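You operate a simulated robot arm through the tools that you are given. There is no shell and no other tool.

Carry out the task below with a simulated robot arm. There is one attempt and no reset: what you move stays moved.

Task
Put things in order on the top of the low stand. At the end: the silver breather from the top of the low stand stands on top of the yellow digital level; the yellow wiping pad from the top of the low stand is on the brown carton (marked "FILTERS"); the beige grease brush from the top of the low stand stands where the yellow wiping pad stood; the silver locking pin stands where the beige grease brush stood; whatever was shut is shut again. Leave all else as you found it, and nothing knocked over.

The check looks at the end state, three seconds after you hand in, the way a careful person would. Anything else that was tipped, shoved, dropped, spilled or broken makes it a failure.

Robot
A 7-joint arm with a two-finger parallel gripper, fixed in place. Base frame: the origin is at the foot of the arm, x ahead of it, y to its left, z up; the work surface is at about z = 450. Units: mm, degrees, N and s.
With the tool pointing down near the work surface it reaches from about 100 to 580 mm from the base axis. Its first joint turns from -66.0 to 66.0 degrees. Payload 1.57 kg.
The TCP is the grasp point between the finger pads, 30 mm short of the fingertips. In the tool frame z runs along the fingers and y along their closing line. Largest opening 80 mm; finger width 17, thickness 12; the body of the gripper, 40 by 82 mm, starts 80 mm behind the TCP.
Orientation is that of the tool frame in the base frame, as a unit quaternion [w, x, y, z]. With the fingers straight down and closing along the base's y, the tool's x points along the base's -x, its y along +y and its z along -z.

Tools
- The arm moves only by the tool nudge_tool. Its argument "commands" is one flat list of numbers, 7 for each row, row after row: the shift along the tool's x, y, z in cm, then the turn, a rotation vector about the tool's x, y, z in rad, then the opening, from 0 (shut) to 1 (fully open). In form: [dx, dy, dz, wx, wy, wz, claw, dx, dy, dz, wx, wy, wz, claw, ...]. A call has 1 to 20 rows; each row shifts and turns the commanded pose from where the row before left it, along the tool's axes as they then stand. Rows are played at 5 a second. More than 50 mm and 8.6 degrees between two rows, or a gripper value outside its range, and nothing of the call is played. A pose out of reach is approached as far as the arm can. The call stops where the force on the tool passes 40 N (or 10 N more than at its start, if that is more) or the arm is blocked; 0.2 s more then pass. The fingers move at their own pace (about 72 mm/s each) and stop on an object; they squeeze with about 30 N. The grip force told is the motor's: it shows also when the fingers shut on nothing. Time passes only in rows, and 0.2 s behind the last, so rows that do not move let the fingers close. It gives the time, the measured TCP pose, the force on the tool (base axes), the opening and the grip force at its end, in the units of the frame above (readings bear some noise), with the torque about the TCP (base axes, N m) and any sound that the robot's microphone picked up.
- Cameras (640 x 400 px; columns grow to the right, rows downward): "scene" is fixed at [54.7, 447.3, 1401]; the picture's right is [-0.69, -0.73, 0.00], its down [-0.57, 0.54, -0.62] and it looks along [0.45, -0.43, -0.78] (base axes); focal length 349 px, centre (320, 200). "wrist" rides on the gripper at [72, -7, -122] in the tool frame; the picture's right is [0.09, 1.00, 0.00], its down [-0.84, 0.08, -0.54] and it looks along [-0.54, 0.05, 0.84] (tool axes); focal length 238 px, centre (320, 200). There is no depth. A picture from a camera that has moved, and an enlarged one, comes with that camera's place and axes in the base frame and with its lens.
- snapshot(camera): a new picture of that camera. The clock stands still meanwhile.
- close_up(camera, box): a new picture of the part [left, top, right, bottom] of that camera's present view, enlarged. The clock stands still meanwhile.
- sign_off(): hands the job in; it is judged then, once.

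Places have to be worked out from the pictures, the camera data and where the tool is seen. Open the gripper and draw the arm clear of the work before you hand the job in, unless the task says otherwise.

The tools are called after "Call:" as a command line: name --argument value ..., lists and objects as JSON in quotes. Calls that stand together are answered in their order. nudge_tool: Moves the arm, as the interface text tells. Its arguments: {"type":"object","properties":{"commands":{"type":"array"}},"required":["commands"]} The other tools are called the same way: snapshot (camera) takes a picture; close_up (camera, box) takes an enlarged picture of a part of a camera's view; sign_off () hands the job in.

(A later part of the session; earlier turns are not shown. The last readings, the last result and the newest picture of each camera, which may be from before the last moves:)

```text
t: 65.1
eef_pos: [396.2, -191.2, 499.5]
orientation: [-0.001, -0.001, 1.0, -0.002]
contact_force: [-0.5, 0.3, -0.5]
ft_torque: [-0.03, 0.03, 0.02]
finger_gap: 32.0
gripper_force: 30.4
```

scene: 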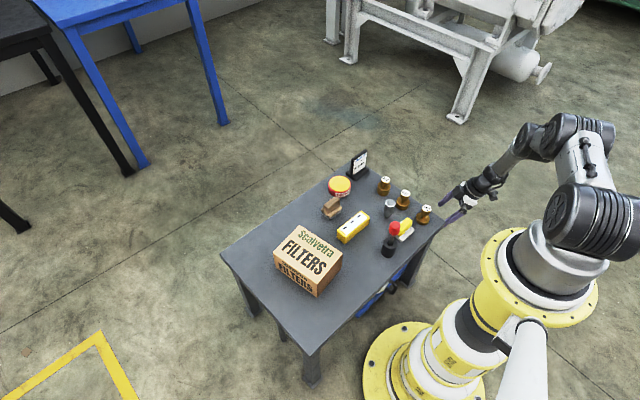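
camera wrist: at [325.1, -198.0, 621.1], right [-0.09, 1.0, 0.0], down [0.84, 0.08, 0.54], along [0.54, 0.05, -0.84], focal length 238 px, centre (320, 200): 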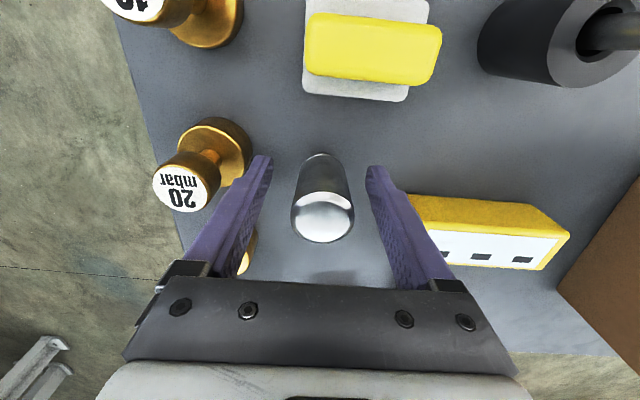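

Gripped at 32 mm. I'll lift it slowly and check with a picture, also what is underneath.

Call:
nudge_tool --commands '[0, 0, -1.0, 0, 0, 0, 0, 0, 0, -2.0, 0, 0, 0, 0, 0, 0, -3.0, 0, 0, 0, 0, 0, 0, -3.0, 0, 0, 0, 0]'

Call:
snapshot --camera "wrist"

Call:
close_up --camera "scene" --box '[340, 150, 440, 240]'

```text
t: 66.1
eef_pos: [395.2, -189.8, 590.1]
orientation: [-0.001, 0.001, 1.0, -0.002]
contact_force: [0.9, -1.3, -1.7]
ft_torque: [0.0, -0.01, -0.01]
finger_gap: 31.9
gripper_force: 29.9
```

```text
taken
camera wrist: at [324.7, -196.3, 711.2], right [-0.09, 1.0, 0.0], down [0.84, 0.08, 0.54], along [0.54, 0.05, -0.84], focal length 238 px, centre (320, 200)
```

wrist: 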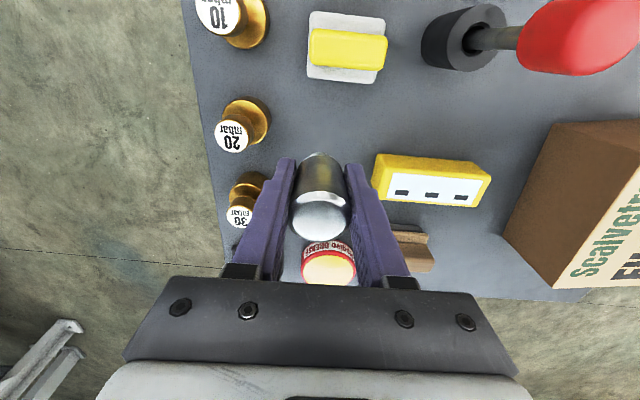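

```text
4.44 times, centred on (390, 195) of scene
camera zoom: at [54.8, 447.3, 1401.0], right [-0.69, -0.73, 0.0], down [-0.57, 0.54, -0.62], along [0.45, -0.43, -0.78], focal length 1549 px, centre (9, 222)
```

zoom: 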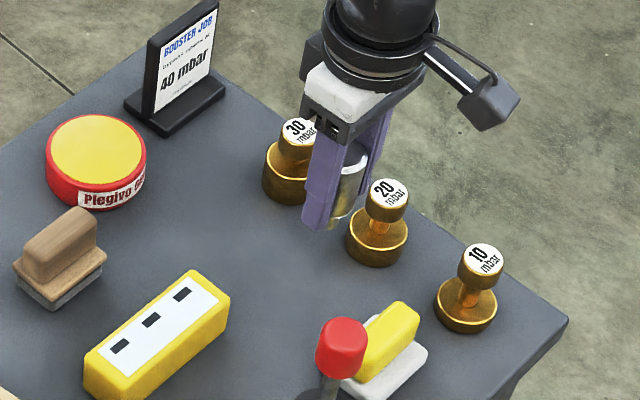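

The breather is held firmly and nothing lay beneath it. Moving over to the level's centre (441,−65).

Call:
nudge_tool --commands '[-1.5, 4.15, 0, 0, 0, 0, 0, -1.5, 4.15, 0, 0, 0, 0, 0, -1.5, 4.15, 0, 0, 0, 0, 0, 0, 0, 0, 0, 0, 0, 0]'

Call:
snapshot --camera "wrist"

Call:
close_up --camera "scene" --box '[320, 160, 420, 250]'

```text
t: 67.1
eef_pos: [442.8, -64.0, 588.6]
orientation: [-0.001, 0.0, 1.0, -0.002]
contact_force: [-0.7, -0.2, -0.4]
ft_torque: [-0.01, 0.02, 0.01]
finger_gap: 32.1
gripper_force: 29.4
```

```text
taken
camera wrist: at [371.0, -70.2, 710.0], right [-0.09, 1.0, 0.0], down [0.84, 0.08, 0.54], along [0.54, 0.05, -0.84], focal length 238 px, centre (320, 200)
```

wrist: 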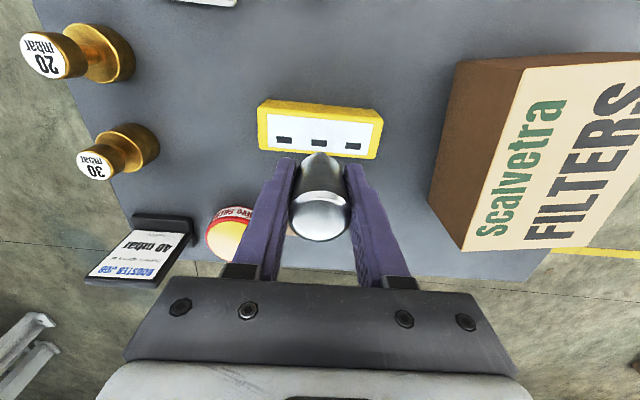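

```text
4.44 times, centred on (370, 205) of scene
camera zoom: at [54.7, 447.4, 1401.0], right [-0.69, -0.73, 0.0], down [-0.57, 0.54, -0.62], along [0.45, -0.43, -0.78], focal length 1549 px, centre (98, 178)
```

zoom: 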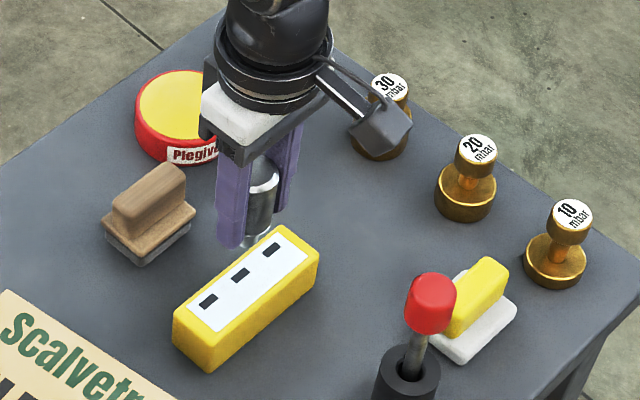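

The breather is ~3 mm forward of the level's centre line, so I shift back slightly and lower to just above the level.

Call:
nudge_tool --commands '[0.3, -0.1, 2.0, 0, 0, 0, 0, 0, 0, 1.5, 0, 0, 0, 0, 0, 0, 1.0, 0, 0, 0, 0, 0, 0, 0, 0, 0, 0, 0]'

Call:
snapshot --camera "wrist"

Call:
close_up --camera "scene" --box '[330, 170, 400, 250]'

```text
t: 68.1
eef_pos: [439.7, -66.7, 541.8]
orientation: [0.0, 0.0, 1.0, -0.002]
contact_force: [0.4, 0.6, -0.3]
ft_torque: [0.04, 0.02, 0.03]
finger_gap: 32.1
gripper_force: 29.6
```

```text
taken
camera wrist: at [367.9, -72.5, 664.8], right [-0.09, 1.0, 0.0], down [0.84, 0.08, 0.54], along [0.54, 0.05, -0.84], focal length 238 px, centre (320, 200)
```

wrist: 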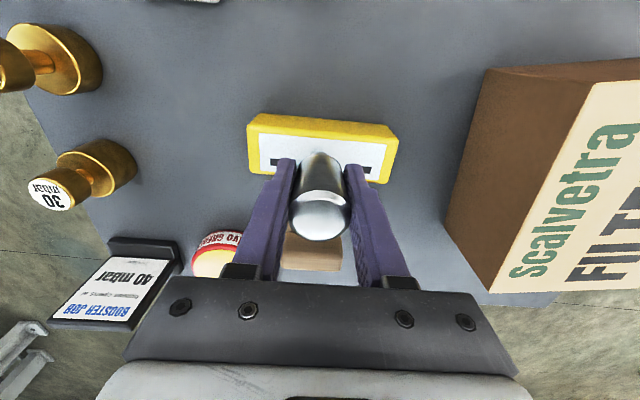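

```text
5.00 times, centred on (365, 210) of scene
camera zoom: at [54.8, 447.3, 1401.0], right [-0.69, -0.73, 0.0], down [-0.57, 0.54, -0.62], along [0.45, -0.43, -0.78], focal length 1743 px, centre (95, 150)
```

zoom: 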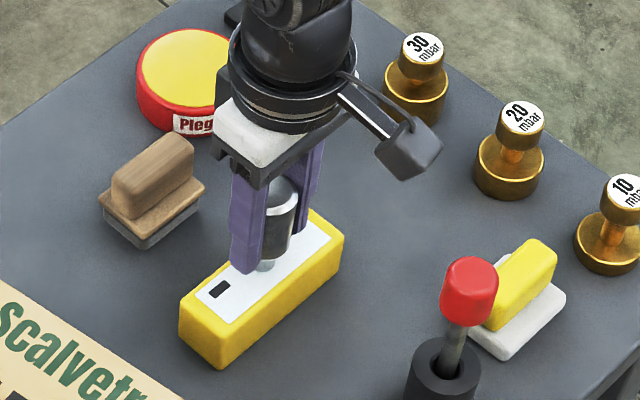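

Well centred on the level. Lowering in small steps until contact force shows.

Call:
nudge_tool --commands '[0, 0, 0.2, 0, 0, 0, 0, 0, 0, 0.1, 0, 0, 0, 0]'

Call:
nudge_tool --commands '[0, 0, 0.1, 0, 0, 0, 0]'

Call:
nudge_tool --commands '[0, 0, 0.1, 0, 0, 0, 0]'

```text
t: 68.7
eef_pos: [440.6, -66.9, 541.5]
orientation: [0.001, -0.001, 1.0, -0.002]
contact_force: [-3.3, 5.3, 22.6]
ft_torque: [0.43, 0.11, 0.1]
finger_gap: 31.7
gripper_force: 29.5
```

```text
t: 69.1
eef_pos: [440.9, -66.6, 539.9]
orientation: [0.002, 0.0, 1.0, -0.001]
contact_force: [-1.0, -1.6, 21.7]
ft_torque: [-0.28, 0.01, 0.06]
finger_gap: 31.8
gripper_force: 29.5
```

```text
t: 69.5
eef_pos: [442.5, -66.4, 539.3]
orientation: [0.002, 0.0, 1.0, -0.003]
contact_force: [3.0, 5.9, 22.9]
ft_torque: [0.44, -0.2, 0.06]
finger_gap: 32.0
gripper_force: 29.8
```

Contact made (≈22 N). I ease up a little to relieve the pressing, then open the fingers.

Call:
nudge_tool --commands '[0, 0, -0.15, 0, 0, 0, 0]'

```text
t: 69.9
eef_pos: [437.8, -67.4, 538.6]
orientation: [-0.002, 0.0, 1.0, -0.002]
contact_force: [3.0, 0.5, 8.2]
ft_torque: [0.09, -0.23, 0.01]
finger_gap: 31.6
gripper_force: 29.9
```

Force is down to 8 N. Now opening gently.

Call:
nudge_tool --commands '[0, 0, 0, 0, 0, 0, 0.45, 0, 0, 0, 0, 0, 0, 0.6, 0, 0, 0, 0, 0, 0, 0.75]'

Call:
snapshot --camera "wrist"

Call:
close_up --camera "scene" --box '[330, 170, 400, 250]'

```text
t: 70.7
eef_pos: [439.2, -66.5, 539.8]
orientation: [-0.001, 0.0, 1.0, -0.002]
contact_force: [-0.4, -0.3, 0.5]
ft_torque: [-0.01, 0.0, 0.0]
finger_gap: 60.3
gripper_force: 0.1
```

```text
taken
camera wrist: at [367.2, -73.3, 661.3], right [-0.09, 1.0, 0.0], down [0.84, 0.08, 0.54], along [0.54, 0.05, -0.84], focal length 238 px, centre (320, 200)
```

wrist: 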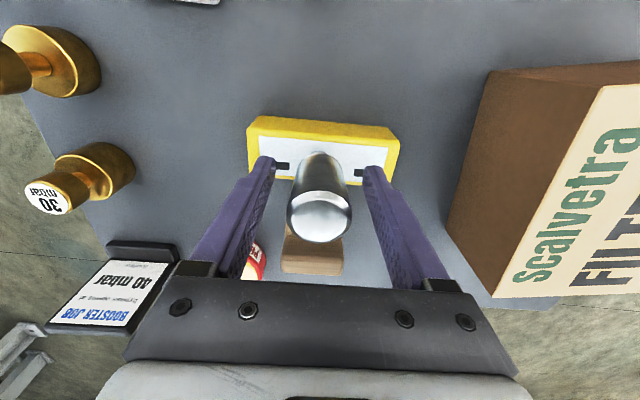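

```text
5.00 times, centred on (365, 210) of scene
camera zoom: at [54.7, 447.3, 1401.0], right [-0.69, -0.73, 0.0], down [-0.57, 0.54, -0.62], along [0.45, -0.43, -0.78], focal length 1743 px, centre (95, 150)
```

zoom: 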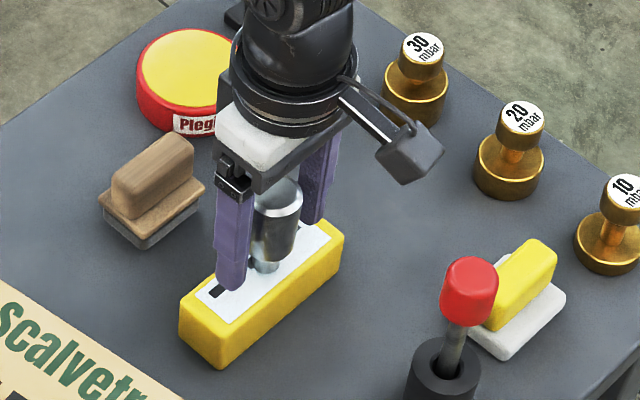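

The breather stands upright on the level. Raising the gripper straight up.

Call:
nudge_tool --commands '[0, 0, -1.5, 0, 0, 0, 0.8, 0, 0, -3.0, 0, 0, 0, 0.9, 0, 0, -4.0, 0, 0, 0, 1, 0, 0, -4.0, 0, 0, 0, 1, 0, 0, -2.5, 0, 0, 0, 1]'

Call:
snapshot --camera "wrist"

Call:
close_up --camera "scene" --box '[330, 170, 400, 250]'

```text
t: 71.9
eef_pos: [440.2, -66.3, 691.3]
orientation: [-0.001, -0.001, 1.0, -0.002]
contact_force: [-0.5, 0.9, 0.8]
ft_torque: [0.0, 0.01, -0.02]
finger_gap: 79.9
gripper_force: 0.0
```

```text
taken
camera wrist: at [368.2, -72.7, 811.2], right [-0.09, 1.0, 0.0], down [0.84, 0.08, 0.54], along [0.54, 0.05, -0.84], focal length 238 px, centre (320, 200)
```

wrist: 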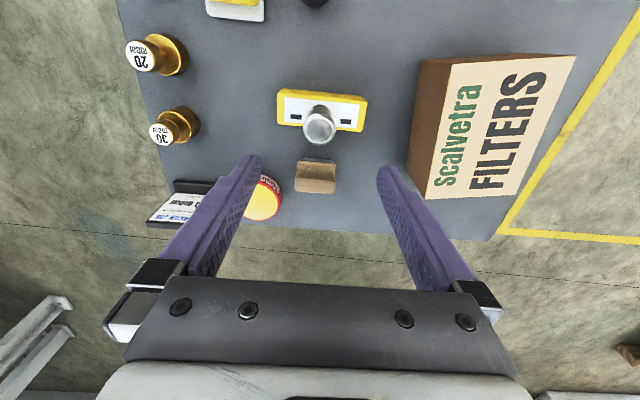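

```text
5.00 times, centred on (365, 210) of scene
camera zoom: at [54.7, 447.3, 1401.0], right [-0.69, -0.73, 0.0], down [-0.57, 0.54, -0.62], along [0.45, -0.43, -0.78], focal length 1743 px, centre (95, 150)
```

zoom: 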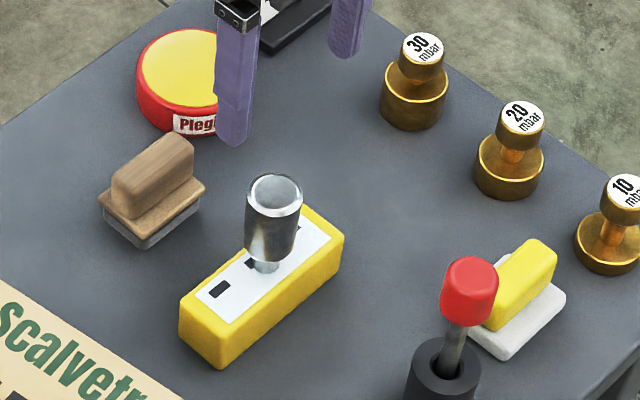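

The breather stands well. Now I'll measure the brush from here.

Call:
close_up --camera "wrist" --box '[270, 130, 360, 210]'

Call:
close_up --camera "scene" --box '[310, 185, 360, 225]'

```text
5.00 times, centred on (315, 170) of wrist
camera zoom: at [368.2, -72.7, 811.2], right [-0.09, 1.0, 0.0], down [0.84, 0.08, 0.54], along [0.54, 0.05, -0.84], focal length 1192 px, centre (345, 350)
```

zoom: 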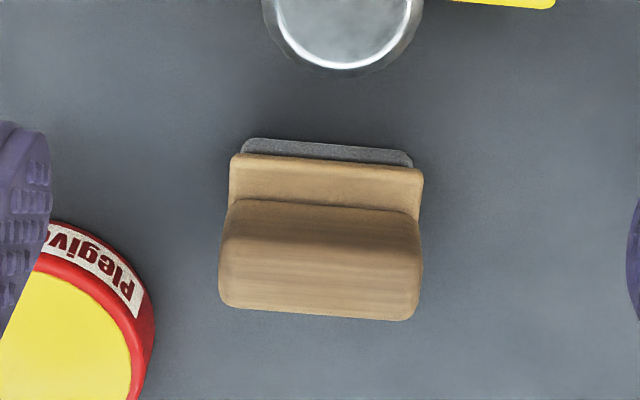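

```text
10.00 times, centred on (335, 205) of scene
camera zoom: at [54.7, 447.3, 1401.0], right [-0.69, -0.73, 0.0], down [-0.57, 0.54, -0.62], along [0.45, -0.43, -0.78], focal length 3486 px, centre (170, 150)
```

zoom: 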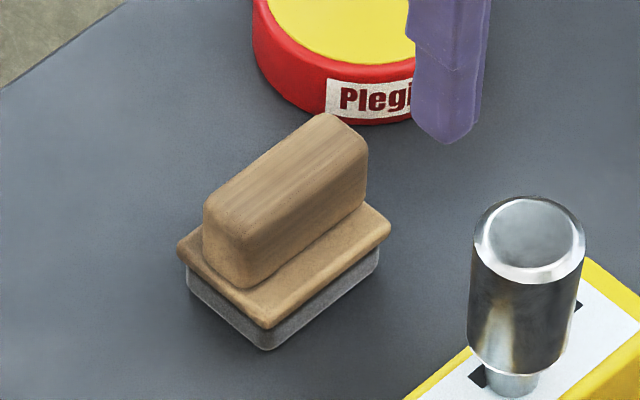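

The brush is centred near (539,−65): handle top z≈507, plate top ≈477. Next the pad: I rotate the tool −90° so the fingers close along x, then move above the pad at (325,−176).

Call:
nudge_tool --commands '[0, 0, 0, 0, 0, -0.143, 1, 0, 0, 0, 0, 0, -0.143, 1, 0, 0, 0, 0, 0, -0.143, 1, 0, 0, 0, 0, 0, -0.143, 1, 0, 0, 0, 0, 0, -0.143, 1, 0, 0, 0, 0, 0, -0.143, 1, 0, 0, 0, 0, 0, -0.143, 1, 0, 0, 0, 0, 0, -0.143, 1, 0, 0, 0, 0, 0, -0.143, 1, 0, 0, 0, 0, 0, -0.143, 1, 0, 0, 0, 0, 0, -0.141, 1, 2.75, 2.87, 0, 0, 0, 0, 1, 2.75, 2.87, 0, 0, 0, 0, 1, 2.75, 2.87, 0, 0, 0, 0, 1, 2.75, 2.87, 0, 0, 0, 0, 1]'

Call:
snapshot --camera "wrist"

```text
t: 75.1
eef_pos: [326.3, -177.4, 691.5]
orientation: [0.001, 0.708, -0.706, 0.001]
contact_force: [-0.2, -0.4, -0.6]
ft_torque: [0.0, 0.03, 0.0]
finger_gap: 79.9
gripper_force: 0.1
```

```text
taken
camera wrist: at [332.7, -248.9, 813.2], right [-1.0, -0.09, 0.0], down [-0.08, 0.84, 0.54], along [-0.05, 0.54, -0.84], focal length 238 px, centre (320, 200)
```

wrist: 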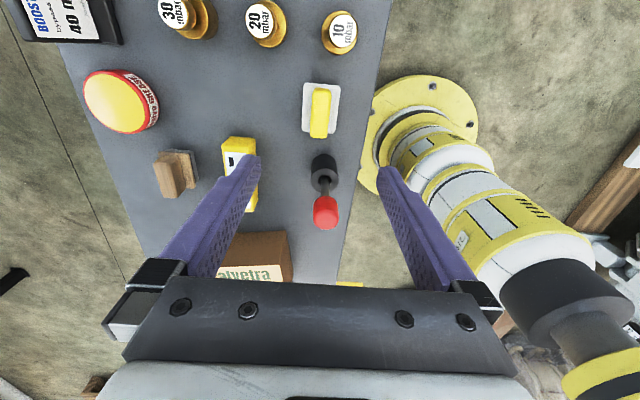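

Rotated fine. Enlarging the pad from here for accurate alignment.

Call:
close_up --camera "wrist" --box '[280, 70, 370, 150]'

```text
5.00 times, centred on (325, 110) of wrist
camera zoom: at [332.7, -248.9, 813.2], right [-1.0, -0.09, 0.0], down [-0.08, 0.84, 0.54], along [-0.05, 0.54, -0.84], focal length 1192 px, centre (295, 650)
```

zoom: 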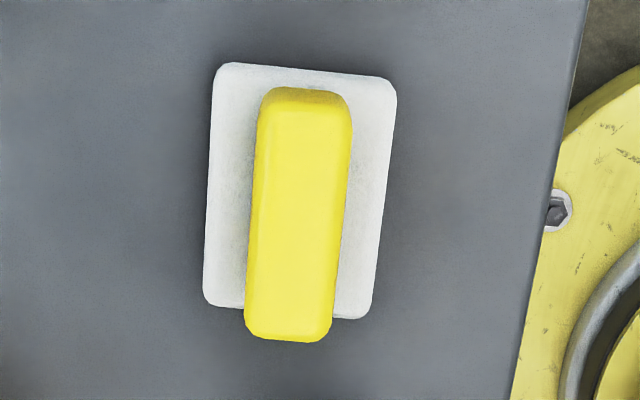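

Pad centre confirmed at (326,−175), square to the axes. Descending with the fingers opened to ~52 mm, stopping a bit above for a check.

Call:
nudge_tool --commands '[-0.2, 0.05, 4.0, 0, 0, 0, 0.65, 0, 0, 4.0, 0, 0, 0, 0.65, 0, 0, 4.0, 0, 0, 0, 0.65, 0, 0, 4.0, 0, 0, 0, 0.65, 0, 0, 2.5, 0, 0, 0, 0.65, 0, 0, 0, 0, 0, 0, 0.65]'

Call:
snapshot --camera "wrist"

Call:
close_up --camera "scene" --box '[360, 190, 450, 270]'

```text
t: 76.5
eef_pos: [324.0, -174.7, 505.0]
orientation: [-0.001, -0.707, 0.707, -0.001]
contact_force: [0.5, 0.7, -0.4]
ft_torque: [0.0, 0.01, -0.01]
finger_gap: 51.8
gripper_force: 0.0
```

```text
taken
camera wrist: at [330.9, -246.4, 626.3], right [-1.0, -0.09, 0.0], down [-0.08, 0.84, 0.54], along [-0.05, 0.54, -0.84], focal length 238 px, centre (320, 200)
```

wrist: 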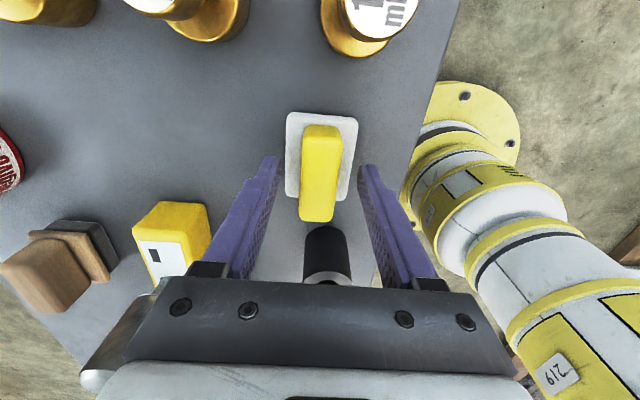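

```text
5.00 times, centred on (405, 230) of scene
camera zoom: at [54.7, 447.3, 1401.0], right [-0.69, -0.73, 0.0], down [-0.57, 0.54, -0.62], along [0.45, -0.43, -0.78], focal length 1743 px, centre (-105, 50)
```

zoom: 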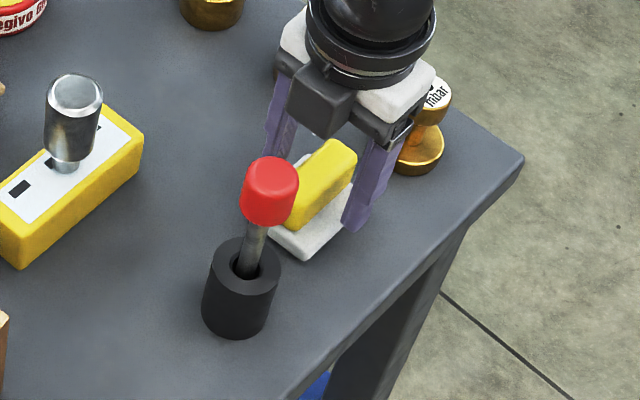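

Aligned: handle sits midway between the fingers. Lowering the last ~14 mm in small steps while watching force.

Call:
nudge_tool --commands '[0, 0, 0.6, 0, 0, 0, 0.65, 0, 0, 0.5, 0, 0, 0, 0.65]'

Call:
nudge_tool --commands '[0, 0, 0.3, 0, 0, 0, 0.65]'

Call:
close_up --camera "scene" --box '[380, 200, 430, 250]'

```text
t: 77.1
eef_pos: [324.0, -174.4, 492.9]
orientation: [0.002, 0.707, -0.707, 0.001]
contact_force: [-0.2, -0.2, -0.9]
ft_torque: [0.02, 0.01, 0.0]
finger_gap: 52.2
gripper_force: 0.1
```

```text
t: 77.5
eef_pos: [323.7, -173.3, 490.8]
orientation: [0.002, 0.707, -0.707, 0.0]
contact_force: [0.8, -0.2, -0.4]
ft_torque: [0.0, -0.01, 0.04]
finger_gap: 51.7
gripper_force: 0.1
```

```text
8.00 times, centred on (405, 225) of scene
camera zoom: at [54.7, 447.3, 1401.0], right [-0.69, -0.73, 0.0], down [-0.57, 0.54, -0.62], along [0.45, -0.43, -0.78], focal length 2789 px, centre (-360, 0)
```

zoom: 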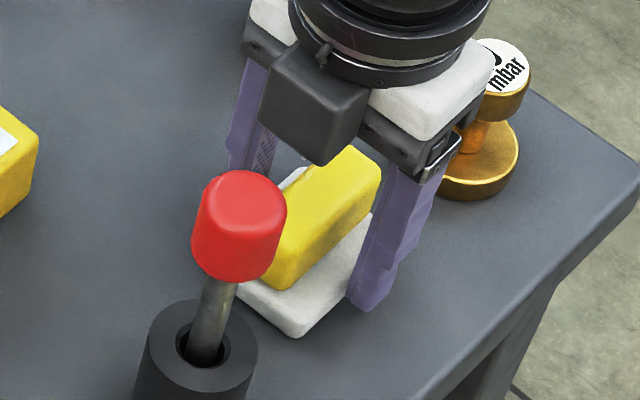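

Fingers straddle the handle just above the plate. Closing.

Call:
nudge_tool --commands '[0, 0, 0, 0, 0, 0, 0.4, 0, 0, 0, 0, 0, 0, 0.2, 0, 0, 0, 0, 0, 0, 0, 0, 0, 0, 0, 0, 0, 0]'

Call:
nudge_tool --commands '[0, 0, -1.0, 0, 0, 0, 0, 0, 0, -2.0, 0, 0, 0, 0, 0, 0, -3.0, 0, 0, 0, 0]'

Call:
snapshot --camera "wrist"

Call:
close_up --camera "scene" --box '[360, 180, 450, 260]'

```text
t: 78.5
eef_pos: [323.3, -174.1, 490.6]
orientation: [-0.001, -0.707, 0.707, -0.001]
contact_force: [0.3, -0.1, -0.5]
ft_torque: [-0.01, -0.02, -0.02]
finger_gap: 48.9
gripper_force: 29.5
```

```text
t: 79.3
eef_pos: [323.0, -173.7, 551.8]
orientation: [-0.002, -0.707, 0.707, -0.001]
contact_force: [-0.6, 1.0, -0.5]
ft_torque: [-0.01, 0.01, 0.0]
finger_gap: 49.0
gripper_force: 29.7
```

```text
taken
camera wrist: at [330.5, -246.0, 673.7], right [-1.0, -0.09, 0.0], down [-0.08, 0.84, 0.54], along [-0.05, 0.54, -0.84], focal length 238 px, centre (320, 200)
```

wrist: 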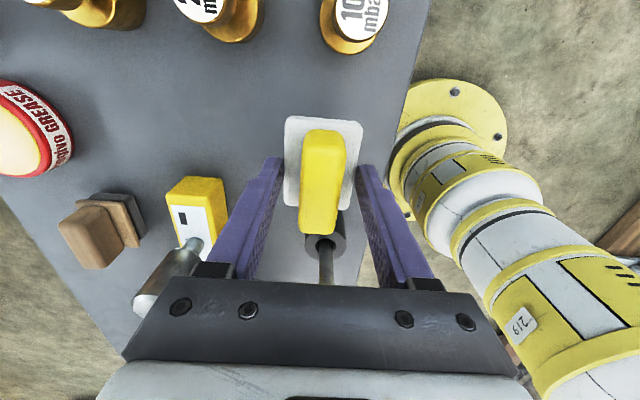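

```text
5.00 times, centred on (405, 220) of scene
camera zoom: at [54.8, 447.3, 1401.0], right [-0.69, -0.73, 0.0], down [-0.57, 0.54, -0.62], along [0.45, -0.43, -0.78], focal length 1743 px, centre (-105, 100)
```

zoom: 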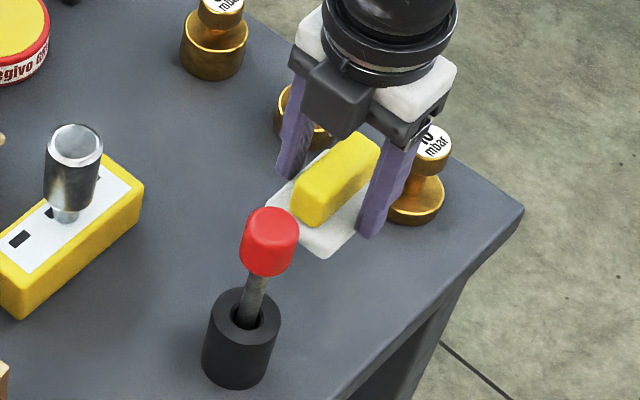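

It gripped the plate by its edges (49 mm) and the pad hangs level and steady. I'll raise it well above the lever knob and check again before travelling.

Call:
nudge_tool --commands '[0, 0, -2.5, 0, 0, 0, 0, 0, 0, -2.5, 0, 0, 0, 0, 0, 0, -2.5, 0, 0, 0, 0, 0, 0, -2.5, 0, 0, 0, 0, 0, 0, -1.5, 0, 0, 0, 0]'

Call:
snapshot --camera "wrist"

```text
t: 80.5
eef_pos: [323.1, -174.3, 666.8]
orientation: [0.002, 0.708, -0.707, 0.0]
contact_force: [-0.9, 0.2, -0.3]
ft_torque: [-0.02, -0.03, 0.0]
finger_gap: 48.7
gripper_force: 30.1
```

```text
taken
camera wrist: at [330.5, -245.4, 788.5], right [-1.0, -0.09, 0.0], down [-0.08, 0.84, 0.54], along [-0.05, 0.54, -0.84], focal length 238 px, centre (320, 200)
```

wrist: 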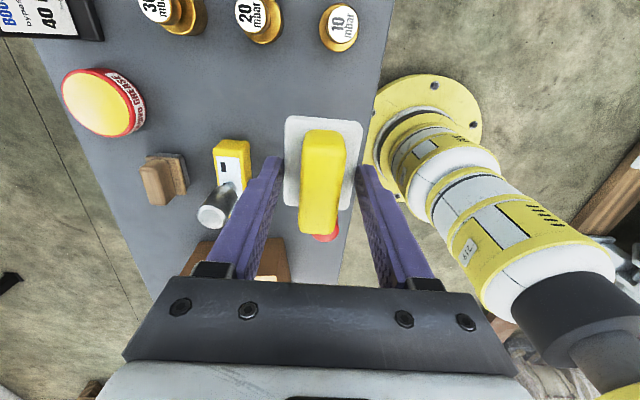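

The pad is steady. Travelling to above the carton's centre.

Call:
nudge_tool --commands '[-1.5, -0.5, 0, 0, 0, 0, 0, -2.8, -1.05, 0, 0, 0, 0, 0, -2.8, -1.05, 0, 0, 0, 0, 0, -2.8, -1.05, 0, 0, 0, 0, 0, -2.8, -1.05, 0, 0, 0, 0, 0, -2.8, -1.05, 0, 0, 0, 0, 0, -2.8, -1.05, 0, 0, 0, 0, 0, -2.8, -1.05, 0, 0, 0, 0, 0, -2.8, -1.05, 0, 0, 0, 0, 0, -2.8, -1.05, 0, 0, 0, 0, 0, -2.4, -0.9, 0, 0, 0, 0, 0, -1.5, -0.6, 0, 0, 0, 0, 0]'

Call:
snapshot --camera "wrist"

Call:
snapshot --camera "scene"

```text
t: 83.1
eef_pos: [439.0, 131.6, 665.3]
orientation: [0.001, 0.707, -0.707, 0.0]
contact_force: [0.0, 0.7, -0.5]
ft_torque: [0.01, 0.03, 0.01]
finger_gap: 49.0
gripper_force: 29.8
```

```text
taken
camera wrist: at [444.9, 60.3, 787.2], right [-1.0, -0.09, 0.0], down [-0.08, 0.84, 0.54], along [-0.05, 0.54, -0.84], focal length 238 px, centre (320, 200)
```

wrist: 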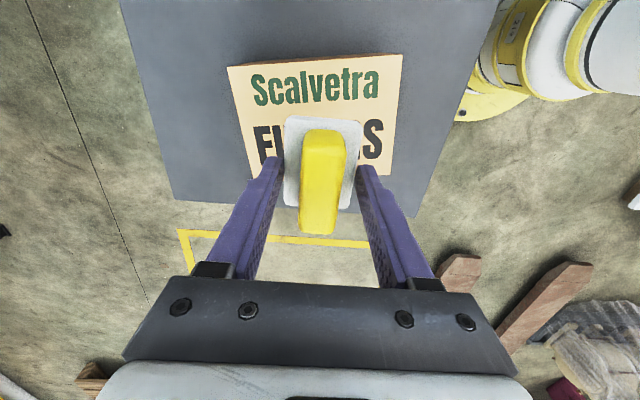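

```text
taken
```

scene: 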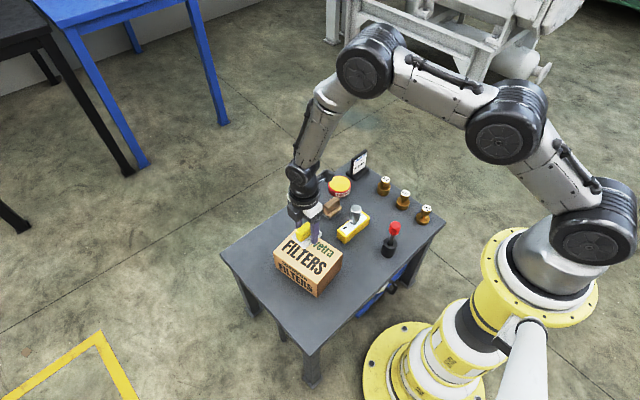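

The carton's centre is (442,132) and the pad is right over it. Lowering to just above the carton.

Call:
nudge_tool --commands '[0, 0, 2.5, 0, 0, 0, 0, 0, 0, 2.5, 0, 0, 0, 0, 0, 0, 1.5, 0, 0, 0, 0, 0, 0, 0.6, 0, 0, 0, 0]'

Call:
close_up --camera "scene" --box '[260, 190, 360, 290]'

```text
t: 84.1
eef_pos: [438.9, 132.0, 593.7]
orientation: [0.002, 0.707, -0.707, 0.0]
contact_force: [0.5, 0.6, -0.5]
ft_torque: [0.02, -0.01, 0.04]
finger_gap: 48.8
gripper_force: 30.4
```

```text
4.00 times, centred on (310, 240) of scene
camera zoom: at [54.8, 447.3, 1401.0], right [-0.69, -0.73, 0.0], down [-0.57, 0.54, -0.62], along [0.45, -0.43, -0.78], focal length 1394 px, centre (360, 40)
```

zoom: 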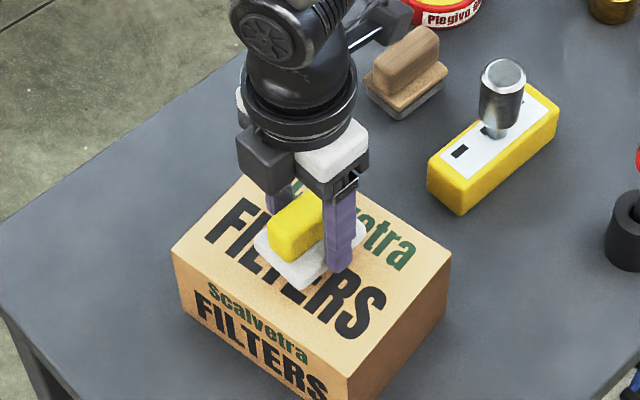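

About 15 mm to go. Lowering in small steps, watching force.

Call:
nudge_tool --commands '[0, 0, 0.5, 0, 0, 0, 0, 0, 0, 0.4, 0, 0, 0, 0]'

Call:
nudge_tool --commands '[0, 0, 0.25, 0, 0, 0, 0]'

Call:
nudge_tool --commands '[0, 0, 0.2, 0, 0, 0, 0]'

```text
t: 84.7
eef_pos: [438.7, 132.6, 584.2]
orientation: [0.001, 0.707, -0.707, 0.0]
contact_force: [-0.2, 0.0, 0.0]
ft_torque: [0.03, 0.02, -0.03]
finger_gap: 48.8
gripper_force: 29.6
```

```text
t: 85.1
eef_pos: [440.2, 131.7, 582.1]
orientation: [0.002, 0.707, -0.707, 0.001]
contact_force: [0.8, 0.1, -0.2]
ft_torque: [0.01, -0.02, 0.05]
finger_gap: 49.0
gripper_force: 29.5
```

```text
t: 85.5
eef_pos: [438.6, 132.2, 581.7]
orientation: [-0.002, -0.707, 0.707, -0.001]
contact_force: [-1.6, -1.4, 4.1]
ft_torque: [0.0, -0.04, 0.01]
finger_gap: 49.1
gripper_force: 30.3
```

Light contact (4 N). One more millimetre, then open slowly.

Call:
nudge_tool --commands '[0, 0, 0.08, 0, 0, 0, 0]'

Call:
nudge_tool --commands '[0, 0, 0, 0, 0, 0, 0.65, 0, 0, 0, 0, 0, 0, 0.75, 0, 0, 0, 0, 0, 0, 0.85, 0, 0, -0.5, 0, 0, 0, 0.9, 0, 0, -2, 0, 0, 0, 1]'

Call:
snapshot --camera "wrist"

Call:
close_up --camera "scene" --box '[260, 190, 360, 290]'

```text
t: 85.9
eef_pos: [438.3, 132.6, 580.2]
orientation: [-0.002, -0.707, 0.708, 0.0]
contact_force: [-6.0, 0.3, 18.9]
ft_torque: [0.03, 0.19, -0.04]
finger_gap: 48.8
gripper_force: 29.9
```

```text
t: 87.1
eef_pos: [439.0, 132.2, 605.3]
orientation: [0.002, 0.707, -0.707, 0.001]
contact_force: [-0.4, 0.0, -0.4]
ft_torque: [-0.01, 0.0, 0.02]
finger_gap: 79.9
gripper_force: 0.1
```

```text
taken
camera wrist: at [445.7, 60.7, 726.3], right [-1.0, -0.09, 0.0], down [-0.08, 0.84, 0.54], along [-0.05, 0.54, -0.84], focal length 238 px, centre (320, 200)
```

wrist: 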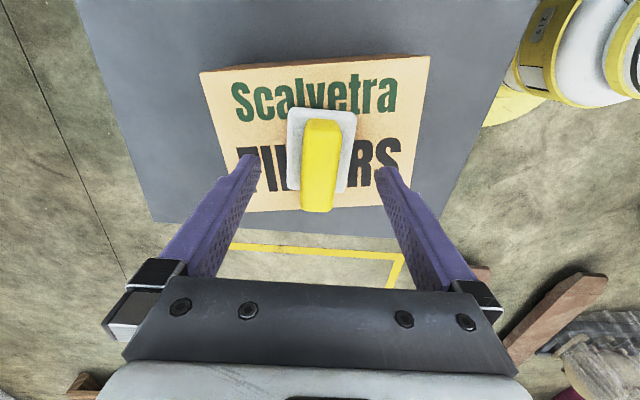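

```text
4.00 times, centred on (310, 240) of scene
camera zoom: at [54.8, 447.3, 1401.0], right [-0.69, -0.73, 0.0], down [-0.57, 0.54, -0.62], along [0.45, -0.43, -0.78], focal length 1394 px, centre (360, 40)
```

zoom: 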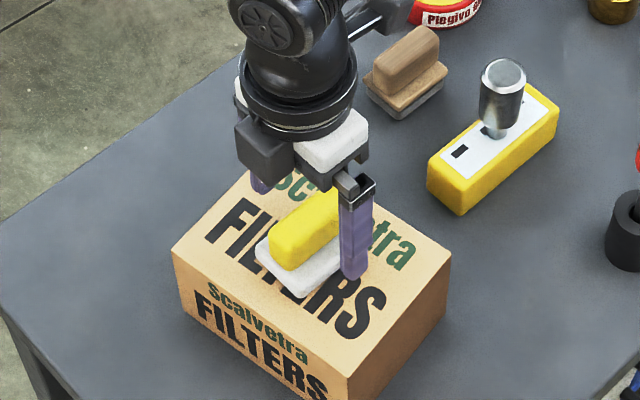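

The pad rests centred on the carton. Now I rise and move over to the brush at (539,−65), keeping the same tool orientation.

Call:
nudge_tool --commands '[0, 0, -3, 0, 0, 0, 1, 0, 0, -4, 0, 0, 0, 1, 0, 0, -2, 0, 0, 0, 1, 3.94, -2.0, 0, 0, 0, 0, 1, 3.94, -2.0, 0, 0, 0, 0, 1, 3.94, -2.0, 0, 0, 0, 0, 1, 3.94, -2.0, 0, 0, 0, 0, 0.8, 3.94, -2.0, 0, 0, 0, 0, 0.65, 0, 0, 0, 0, 0, 0, 0.65]'

Call:
snapshot --camera "wrist"

Call:
close_up --camera "wrist" --box '[270, 60, 370, 160]'

```text
t: 89.1
eef_pos: [538.8, -67.9, 698.2]
orientation: [-0.002, -0.707, 0.707, -0.001]
contact_force: [0.2, 1.1, 0.5]
ft_torque: [-0.01, 0.0, -0.01]
finger_gap: 52.0
gripper_force: 0.0
```

```text
taken
camera wrist: at [544.6, -139.0, 819.1], right [-1.0, -0.09, 0.0], down [-0.08, 0.84, 0.54], along [-0.05, 0.54, -0.84], focal length 238 px, centre (320, 200)
```

wrist: 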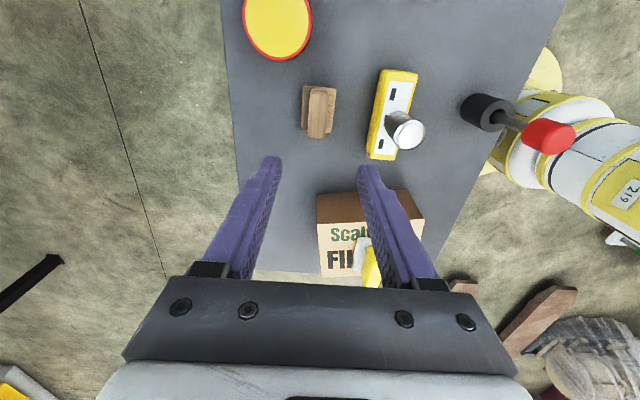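

```text
4.00 times, centred on (320, 110) of wrist
camera zoom: at [544.6, -139.0, 819.1], right [-1.0, -0.09, 0.0], down [-0.08, 0.84, 0.54], along [-0.05, 0.54, -0.84], focal length 953 px, centre (320, 560)
```

zoom: 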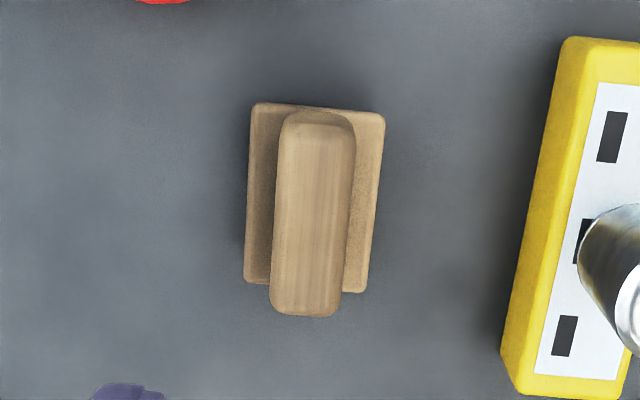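

Relative to the tool, the brush handle is about 3 mm further in x and 2 mm in −y. Correcting and descending to just above the handle.

Call:
nudge_tool --commands '[0.15, -0.3, 4.0, 0, 0, 0, 0.65, 0, 0, 4.0, 0, 0, 0, 0.65, 0, 0, 4.0, 0, 0, 0, 0.65, 0, 0, 3.5, 0, 0, 0, 0.65, 0, 0, 0, 0, 0, 0, 0.65]'

Call:
snapshot --camera "wrist"

Call:
close_up --camera "scene" --box '[300, 160, 380, 230]'

```text
t: 90.3
eef_pos: [543.6, -66.8, 538.3]
orientation: [0.002, 0.707, -0.707, 0.001]
contact_force: [0.0, -0.2, 0.5]
ft_torque: [0.01, -0.03, 0.01]
finger_gap: 51.8
gripper_force: 0.0
```

```text
taken
camera wrist: at [550.4, -139.3, 660.9], right [-1.0, -0.09, 0.0], down [-0.08, 0.84, 0.54], along [-0.05, 0.54, -0.84], focal length 238 px, centre (320, 200)
```

wrist: 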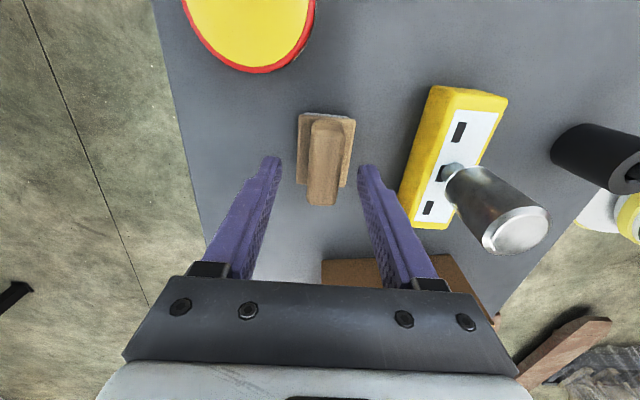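

```text
5.71 times, centred on (340, 195) of scene
camera zoom: at [54.7, 447.3, 1401.0], right [-0.69, -0.73, 0.0], down [-0.57, 0.54, -0.62], along [0.45, -0.43, -0.78], focal length 1992 px, centre (206, 229)
```

zoom: 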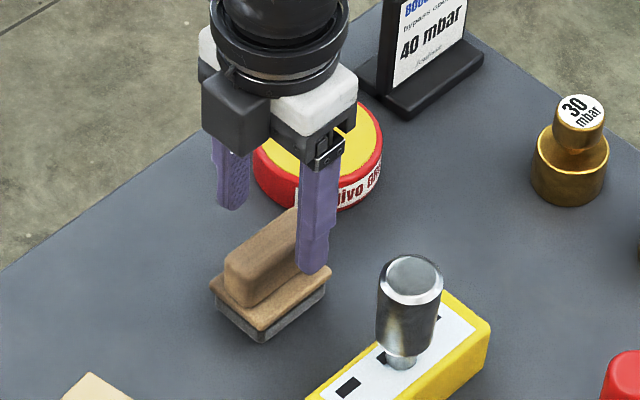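

The handle is ~2–3 mm toward −x from the finger centre. Adjusting and lowering in small steps to z≈516.

Call:
nudge_tool --commands '[0.2, 0.22, 0.8, 0, 0, 0, 0.65, 0, 0, 0.8, 0, 0, 0, 0.65, 0, 0, 0.6, 0, 0, 0, 0.65]'

Call:
snapshot --camera "wrist"

Call:
close_up --camera "scene" --box '[310, 170, 370, 230]'

```text
t: 91.1
eef_pos: [540.9, -70.1, 518.2]
orientation: [-0.002, -0.707, 0.707, 0.0]
contact_force: [-0.4, -0.4, 1.1]
ft_torque: [-0.05, -0.01, -0.01]
finger_gap: 51.8
gripper_force: 0.2
```

```text
taken
camera wrist: at [547.2, -141.1, 639.5], right [-1.0, -0.09, 0.0], down [-0.08, 0.84, 0.54], along [-0.05, 0.54, -0.84], focal length 238 px, centre (320, 200)
```

wrist: 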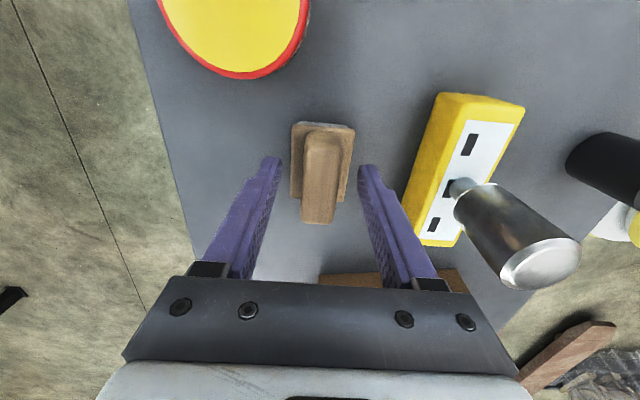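

```text
6.67 times, centred on (340, 200) of scene
camera zoom: at [54.7, 447.3, 1401.0], right [-0.69, -0.73, 0.0], down [-0.57, 0.54, -0.62], along [0.45, -0.43, -0.78], focal length 2324 px, centre (187, 200)
```

zoom: 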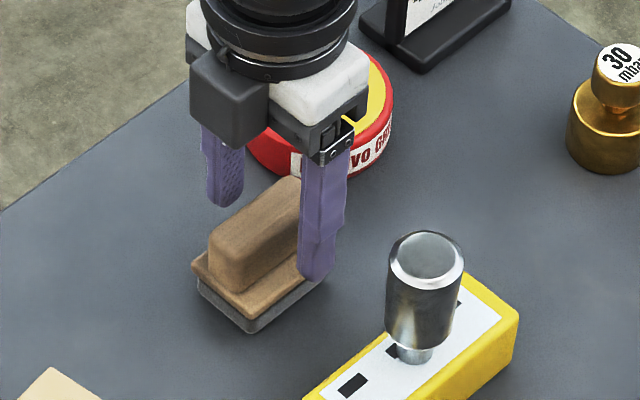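

The fingers straddle the handle, tips just above the wooden plate. Closing.

Call:
nudge_tool --commands '[0, 0, 0, 0, 0, 0, 0.4, 0, 0, 0, 0, 0, 0, 0.2, 0, 0, 0, 0, 0, 0, 0, 0, 0, 0, 0, 0, 0, 0]'

Call:
nudge_tool --commands '[0, 0, -0.6, 0, 0, 0, 0, 0, 0, -1.5, 0, 0, 0, 0, 0, 0, -3.0, 0, 0, 0, 0]'

Call:
snapshot --camera "wrist"

Call:
close_up --camera "scene" --box '[300, 150, 380, 230]'

```text
t: 92.1
eef_pos: [540.6, -69.5, 516.6]
orientation: [-0.002, -0.707, 0.707, -0.001]
contact_force: [-0.1, -0.9, 0.0]
ft_torque: [-0.01, -0.02, -0.04]
finger_gap: 23.0
gripper_force: 30.1
```

```text
t: 92.9
eef_pos: [540.3, -69.1, 569.8]
orientation: [-0.002, -0.707, 0.707, -0.001]
contact_force: [0.1, 0.5, -1.2]
ft_torque: [-0.02, -0.02, 0.03]
finger_gap: 23.0
gripper_force: 29.8
```

```text
taken
camera wrist: at [546.8, -140.9, 690.8], right [-1.0, -0.09, 0.0], down [-0.08, 0.84, 0.54], along [-0.05, 0.54, -0.84], focal length 238 px, centre (320, 200)
```

wrist: 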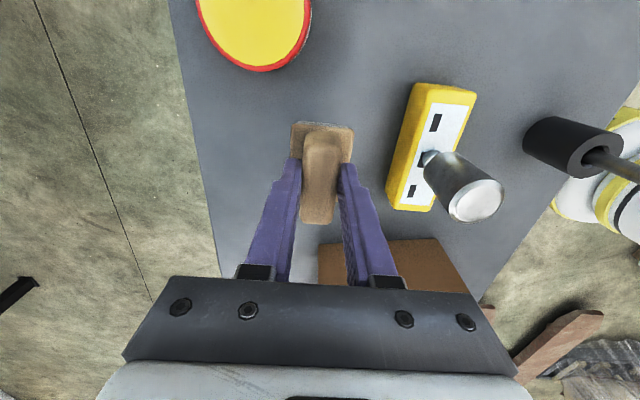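

```text
5.00 times, centred on (340, 190) of scene
camera zoom: at [54.8, 447.3, 1401.0], right [-0.69, -0.73, 0.0], down [-0.57, 0.54, -0.62], along [0.45, -0.43, -0.78], focal length 1743 px, centre (220, 250)
```

zoom: 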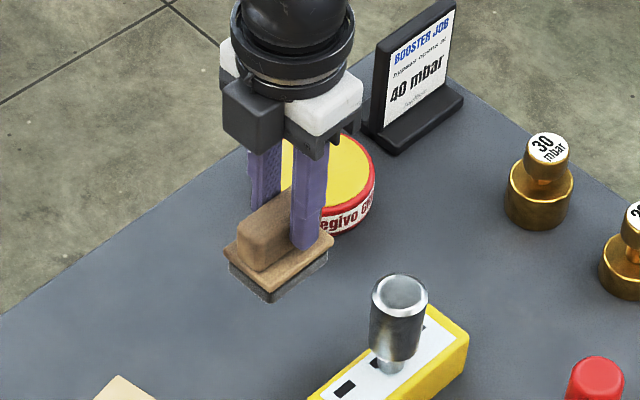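

Brush held by its handle (23 mm). Raising to clear everything, then travelling to the pad's former spot.

Call:
nudge_tool --commands '[0, 0, -3.5, 0, 0, 0, 0, 0, 0, -4.0, 0, 0, 0, 0, 0, 0, -4.0, 0, 0, 0, 0, 0, 0, -1.0, 0, 0, 0, 0, 1.2, 2.4, 0, 0, 0, 0, 0, 1.81, 3.58, 0, 0, 0, 0, 0, 1.81, 3.58, 0, 0, 0, 0, 0, 1.81, 3.58, 0, 0, 0, 0, 0, 1.81, 3.58, 0, 0, 0, 0, 0, 1.61, 3.18, 0, 0, 0, 0, 0, 0.8, 1.56, 0, 0, 0, 0, 0, 0, 0, 0, 0, 0, 0, 0]'

Call:
snapshot --camera "wrist"

Call:
snapshot --camera "scene"

```text
t: 95.5
eef_pos: [324.0, -177.6, 695.5]
orientation: [0.001, 0.707, -0.707, 0.001]
contact_force: [0.1, -0.5, -0.4]
ft_torque: [0.02, 0.02, 0.0]
finger_gap: 22.9
gripper_force: 30.4
```

```text
taken
camera wrist: at [331.1, -249.2, 817.6], right [-1.0, -0.09, 0.0], down [-0.08, 0.84, 0.54], along [-0.05, 0.54, -0.84], focal length 238 px, centre (320, 200)
```

wrist: 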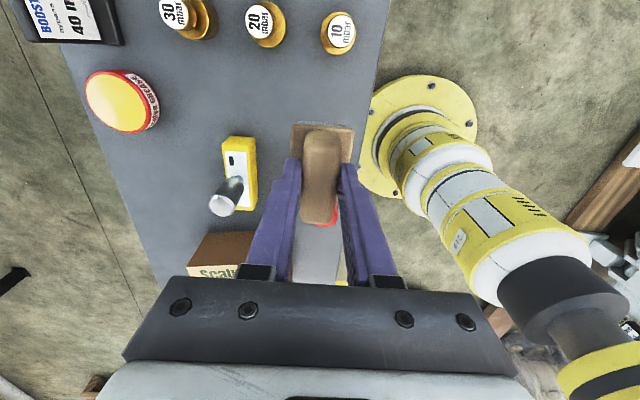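

```text
taken
```

scene: 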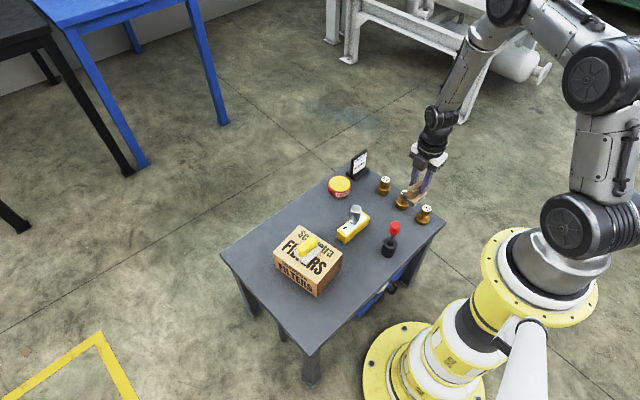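

Brush is over the pad's former spot (326,−175). Lowering to ~9 mm above the surface.

Call:
nudge_tool --commands '[0, -0.15, 3.5, 0, 0, 0, 0, 0, 0, 4.0, 0, 0, 0, 0, 0, 0, 4.0, 0, 0, 0, 0, 0, 0, 3.0, 0, 0, 0, 0, 0, 0, 1.7, 0, 0, 0, 0, 0, 0, 0.6, 0, 0, 0, 0]'

Call:
snapshot --camera "wrist"

Call:
close_up --camera "scene" --box '[360, 190, 450, 270]'

```text
t: 96.9
eef_pos: [326.4, -179.0, 527.0]
orientation: [0.002, 0.707, -0.707, 0.0]
contact_force: [0.3, 0.0, -0.1]
ft_torque: [-0.01, -0.01, 0.02]
finger_gap: 23.2
gripper_force: 30.3
```

```text
taken
camera wrist: at [333.0, -249.5, 649.1], right [-1.0, -0.09, 0.0], down [-0.08, 0.84, 0.54], along [-0.05, 0.54, -0.84], focal length 238 px, centre (320, 200)
```

wrist: 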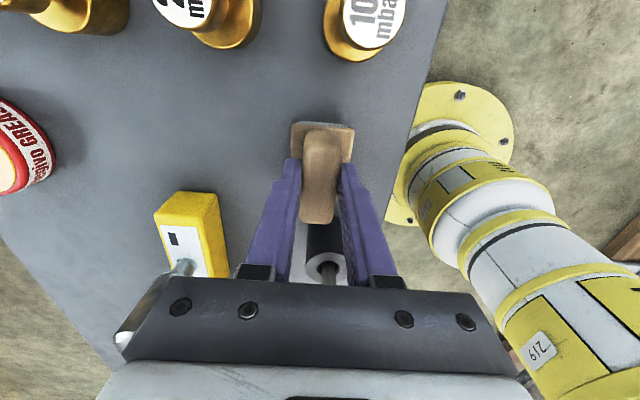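

```text
5.00 times, centred on (405, 230) of scene
camera zoom: at [54.8, 447.3, 1401.0], right [-0.69, -0.73, 0.0], down [-0.57, 0.54, -0.62], along [0.45, -0.43, -0.78], focal length 1743 px, centre (-105, 50)
```

zoom: 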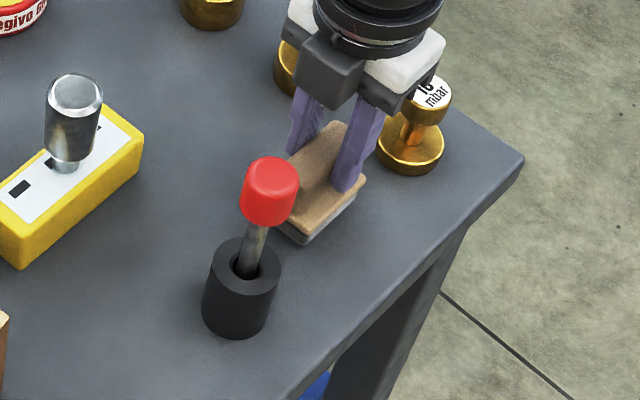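

Good. Small steps down to contact.

Call:
nudge_tool --commands '[-0.15, 0, 0.4, 0, 0, 0, 0, 0, 0, 0.3, 0, 0, 0, 0]'

Call:
nudge_tool --commands '[0, 0, 0.2, 0, 0, 0, 0]'

Call:
nudge_tool --commands '[0, 0, 0.15, 0, 0, 0, 0]'

```text
t: 97.5
eef_pos: [326.6, -176.5, 520.9]
orientation: [0.002, 0.708, -0.707, 0.001]
contact_force: [-0.7, -0.6, -1.2]
ft_torque: [0.0, 0.0, 0.02]
finger_gap: 23.0
gripper_force: 30.7
```

```text
t: 97.9
eef_pos: [326.5, -176.3, 518.5]
orientation: [0.002, 0.708, -0.706, 0.001]
contact_force: [0.4, 0.9, -0.6]
ft_torque: [0.02, 0.0, 0.01]
finger_gap: 23.1
gripper_force: 29.8
```

```text
t: 98.3
eef_pos: [325.9, -176.1, 517.3]
orientation: [0.002, 0.707, -0.707, 0.001]
contact_force: [-2.6, 0.6, 11.8]
ft_torque: [0.15, 0.01, 0.01]
finger_gap: 23.1
gripper_force: 30.1
```

Contact at 12 N — the brush is on the surface. Opening gently and then rising.

Call:
nudge_tool --commands '[0, 0, 0, 0, 0, 0, 0.35, 0, 0, 0, 0, 0, 0, 0.5, 0, 0, 0, 0, 0, 0, 0.65, 0, 0, -1.0, 0, 0, 0, 0.65, 0, 0, -3.0, 0, 0, 0, 0.65, 0, 0, -4.0, 0, 0, 0, 0.8, 0, 0, -4.0, 0, 0, 0, 1, 0, 0, -4.0, 0, 0, 0, 1, 0, 0, -2.0, 0, 0, 0, 1]'

Call:
snapshot --camera "wrist"

Call:
close_up --camera "scene" --box '[300, 150, 460, 290]'

```text
t: 100.3
eef_pos: [327.0, -176.0, 696.8]
orientation: [0.002, 0.707, -0.707, -0.001]
contact_force: [-0.1, 0.3, 0.1]
ft_torque: [0.0, 0.02, -0.01]
finger_gap: 80.0
gripper_force: 0.0
```

```text
taken
camera wrist: at [333.4, -247.9, 818.4], right [-1.0, -0.09, 0.0], down [-0.08, 0.84, 0.54], along [-0.05, 0.54, -0.84], focal length 238 px, centre (320, 200)
```

wrist: 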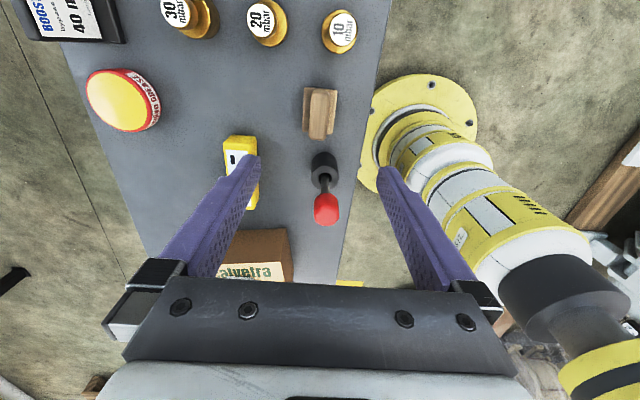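

```text
2.86 times, centred on (380, 220) of scene
camera zoom: at [54.7, 447.3, 1401.0], right [-0.69, -0.73, 0.0], down [-0.57, 0.54, -0.62], along [0.45, -0.43, -0.78], focal length 996 px, centre (149, 143)
```

zoom: 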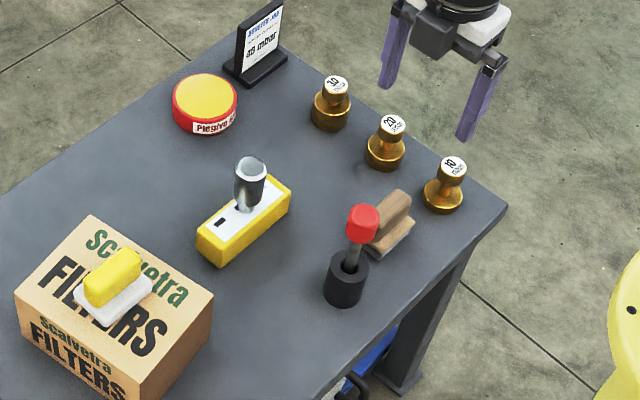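

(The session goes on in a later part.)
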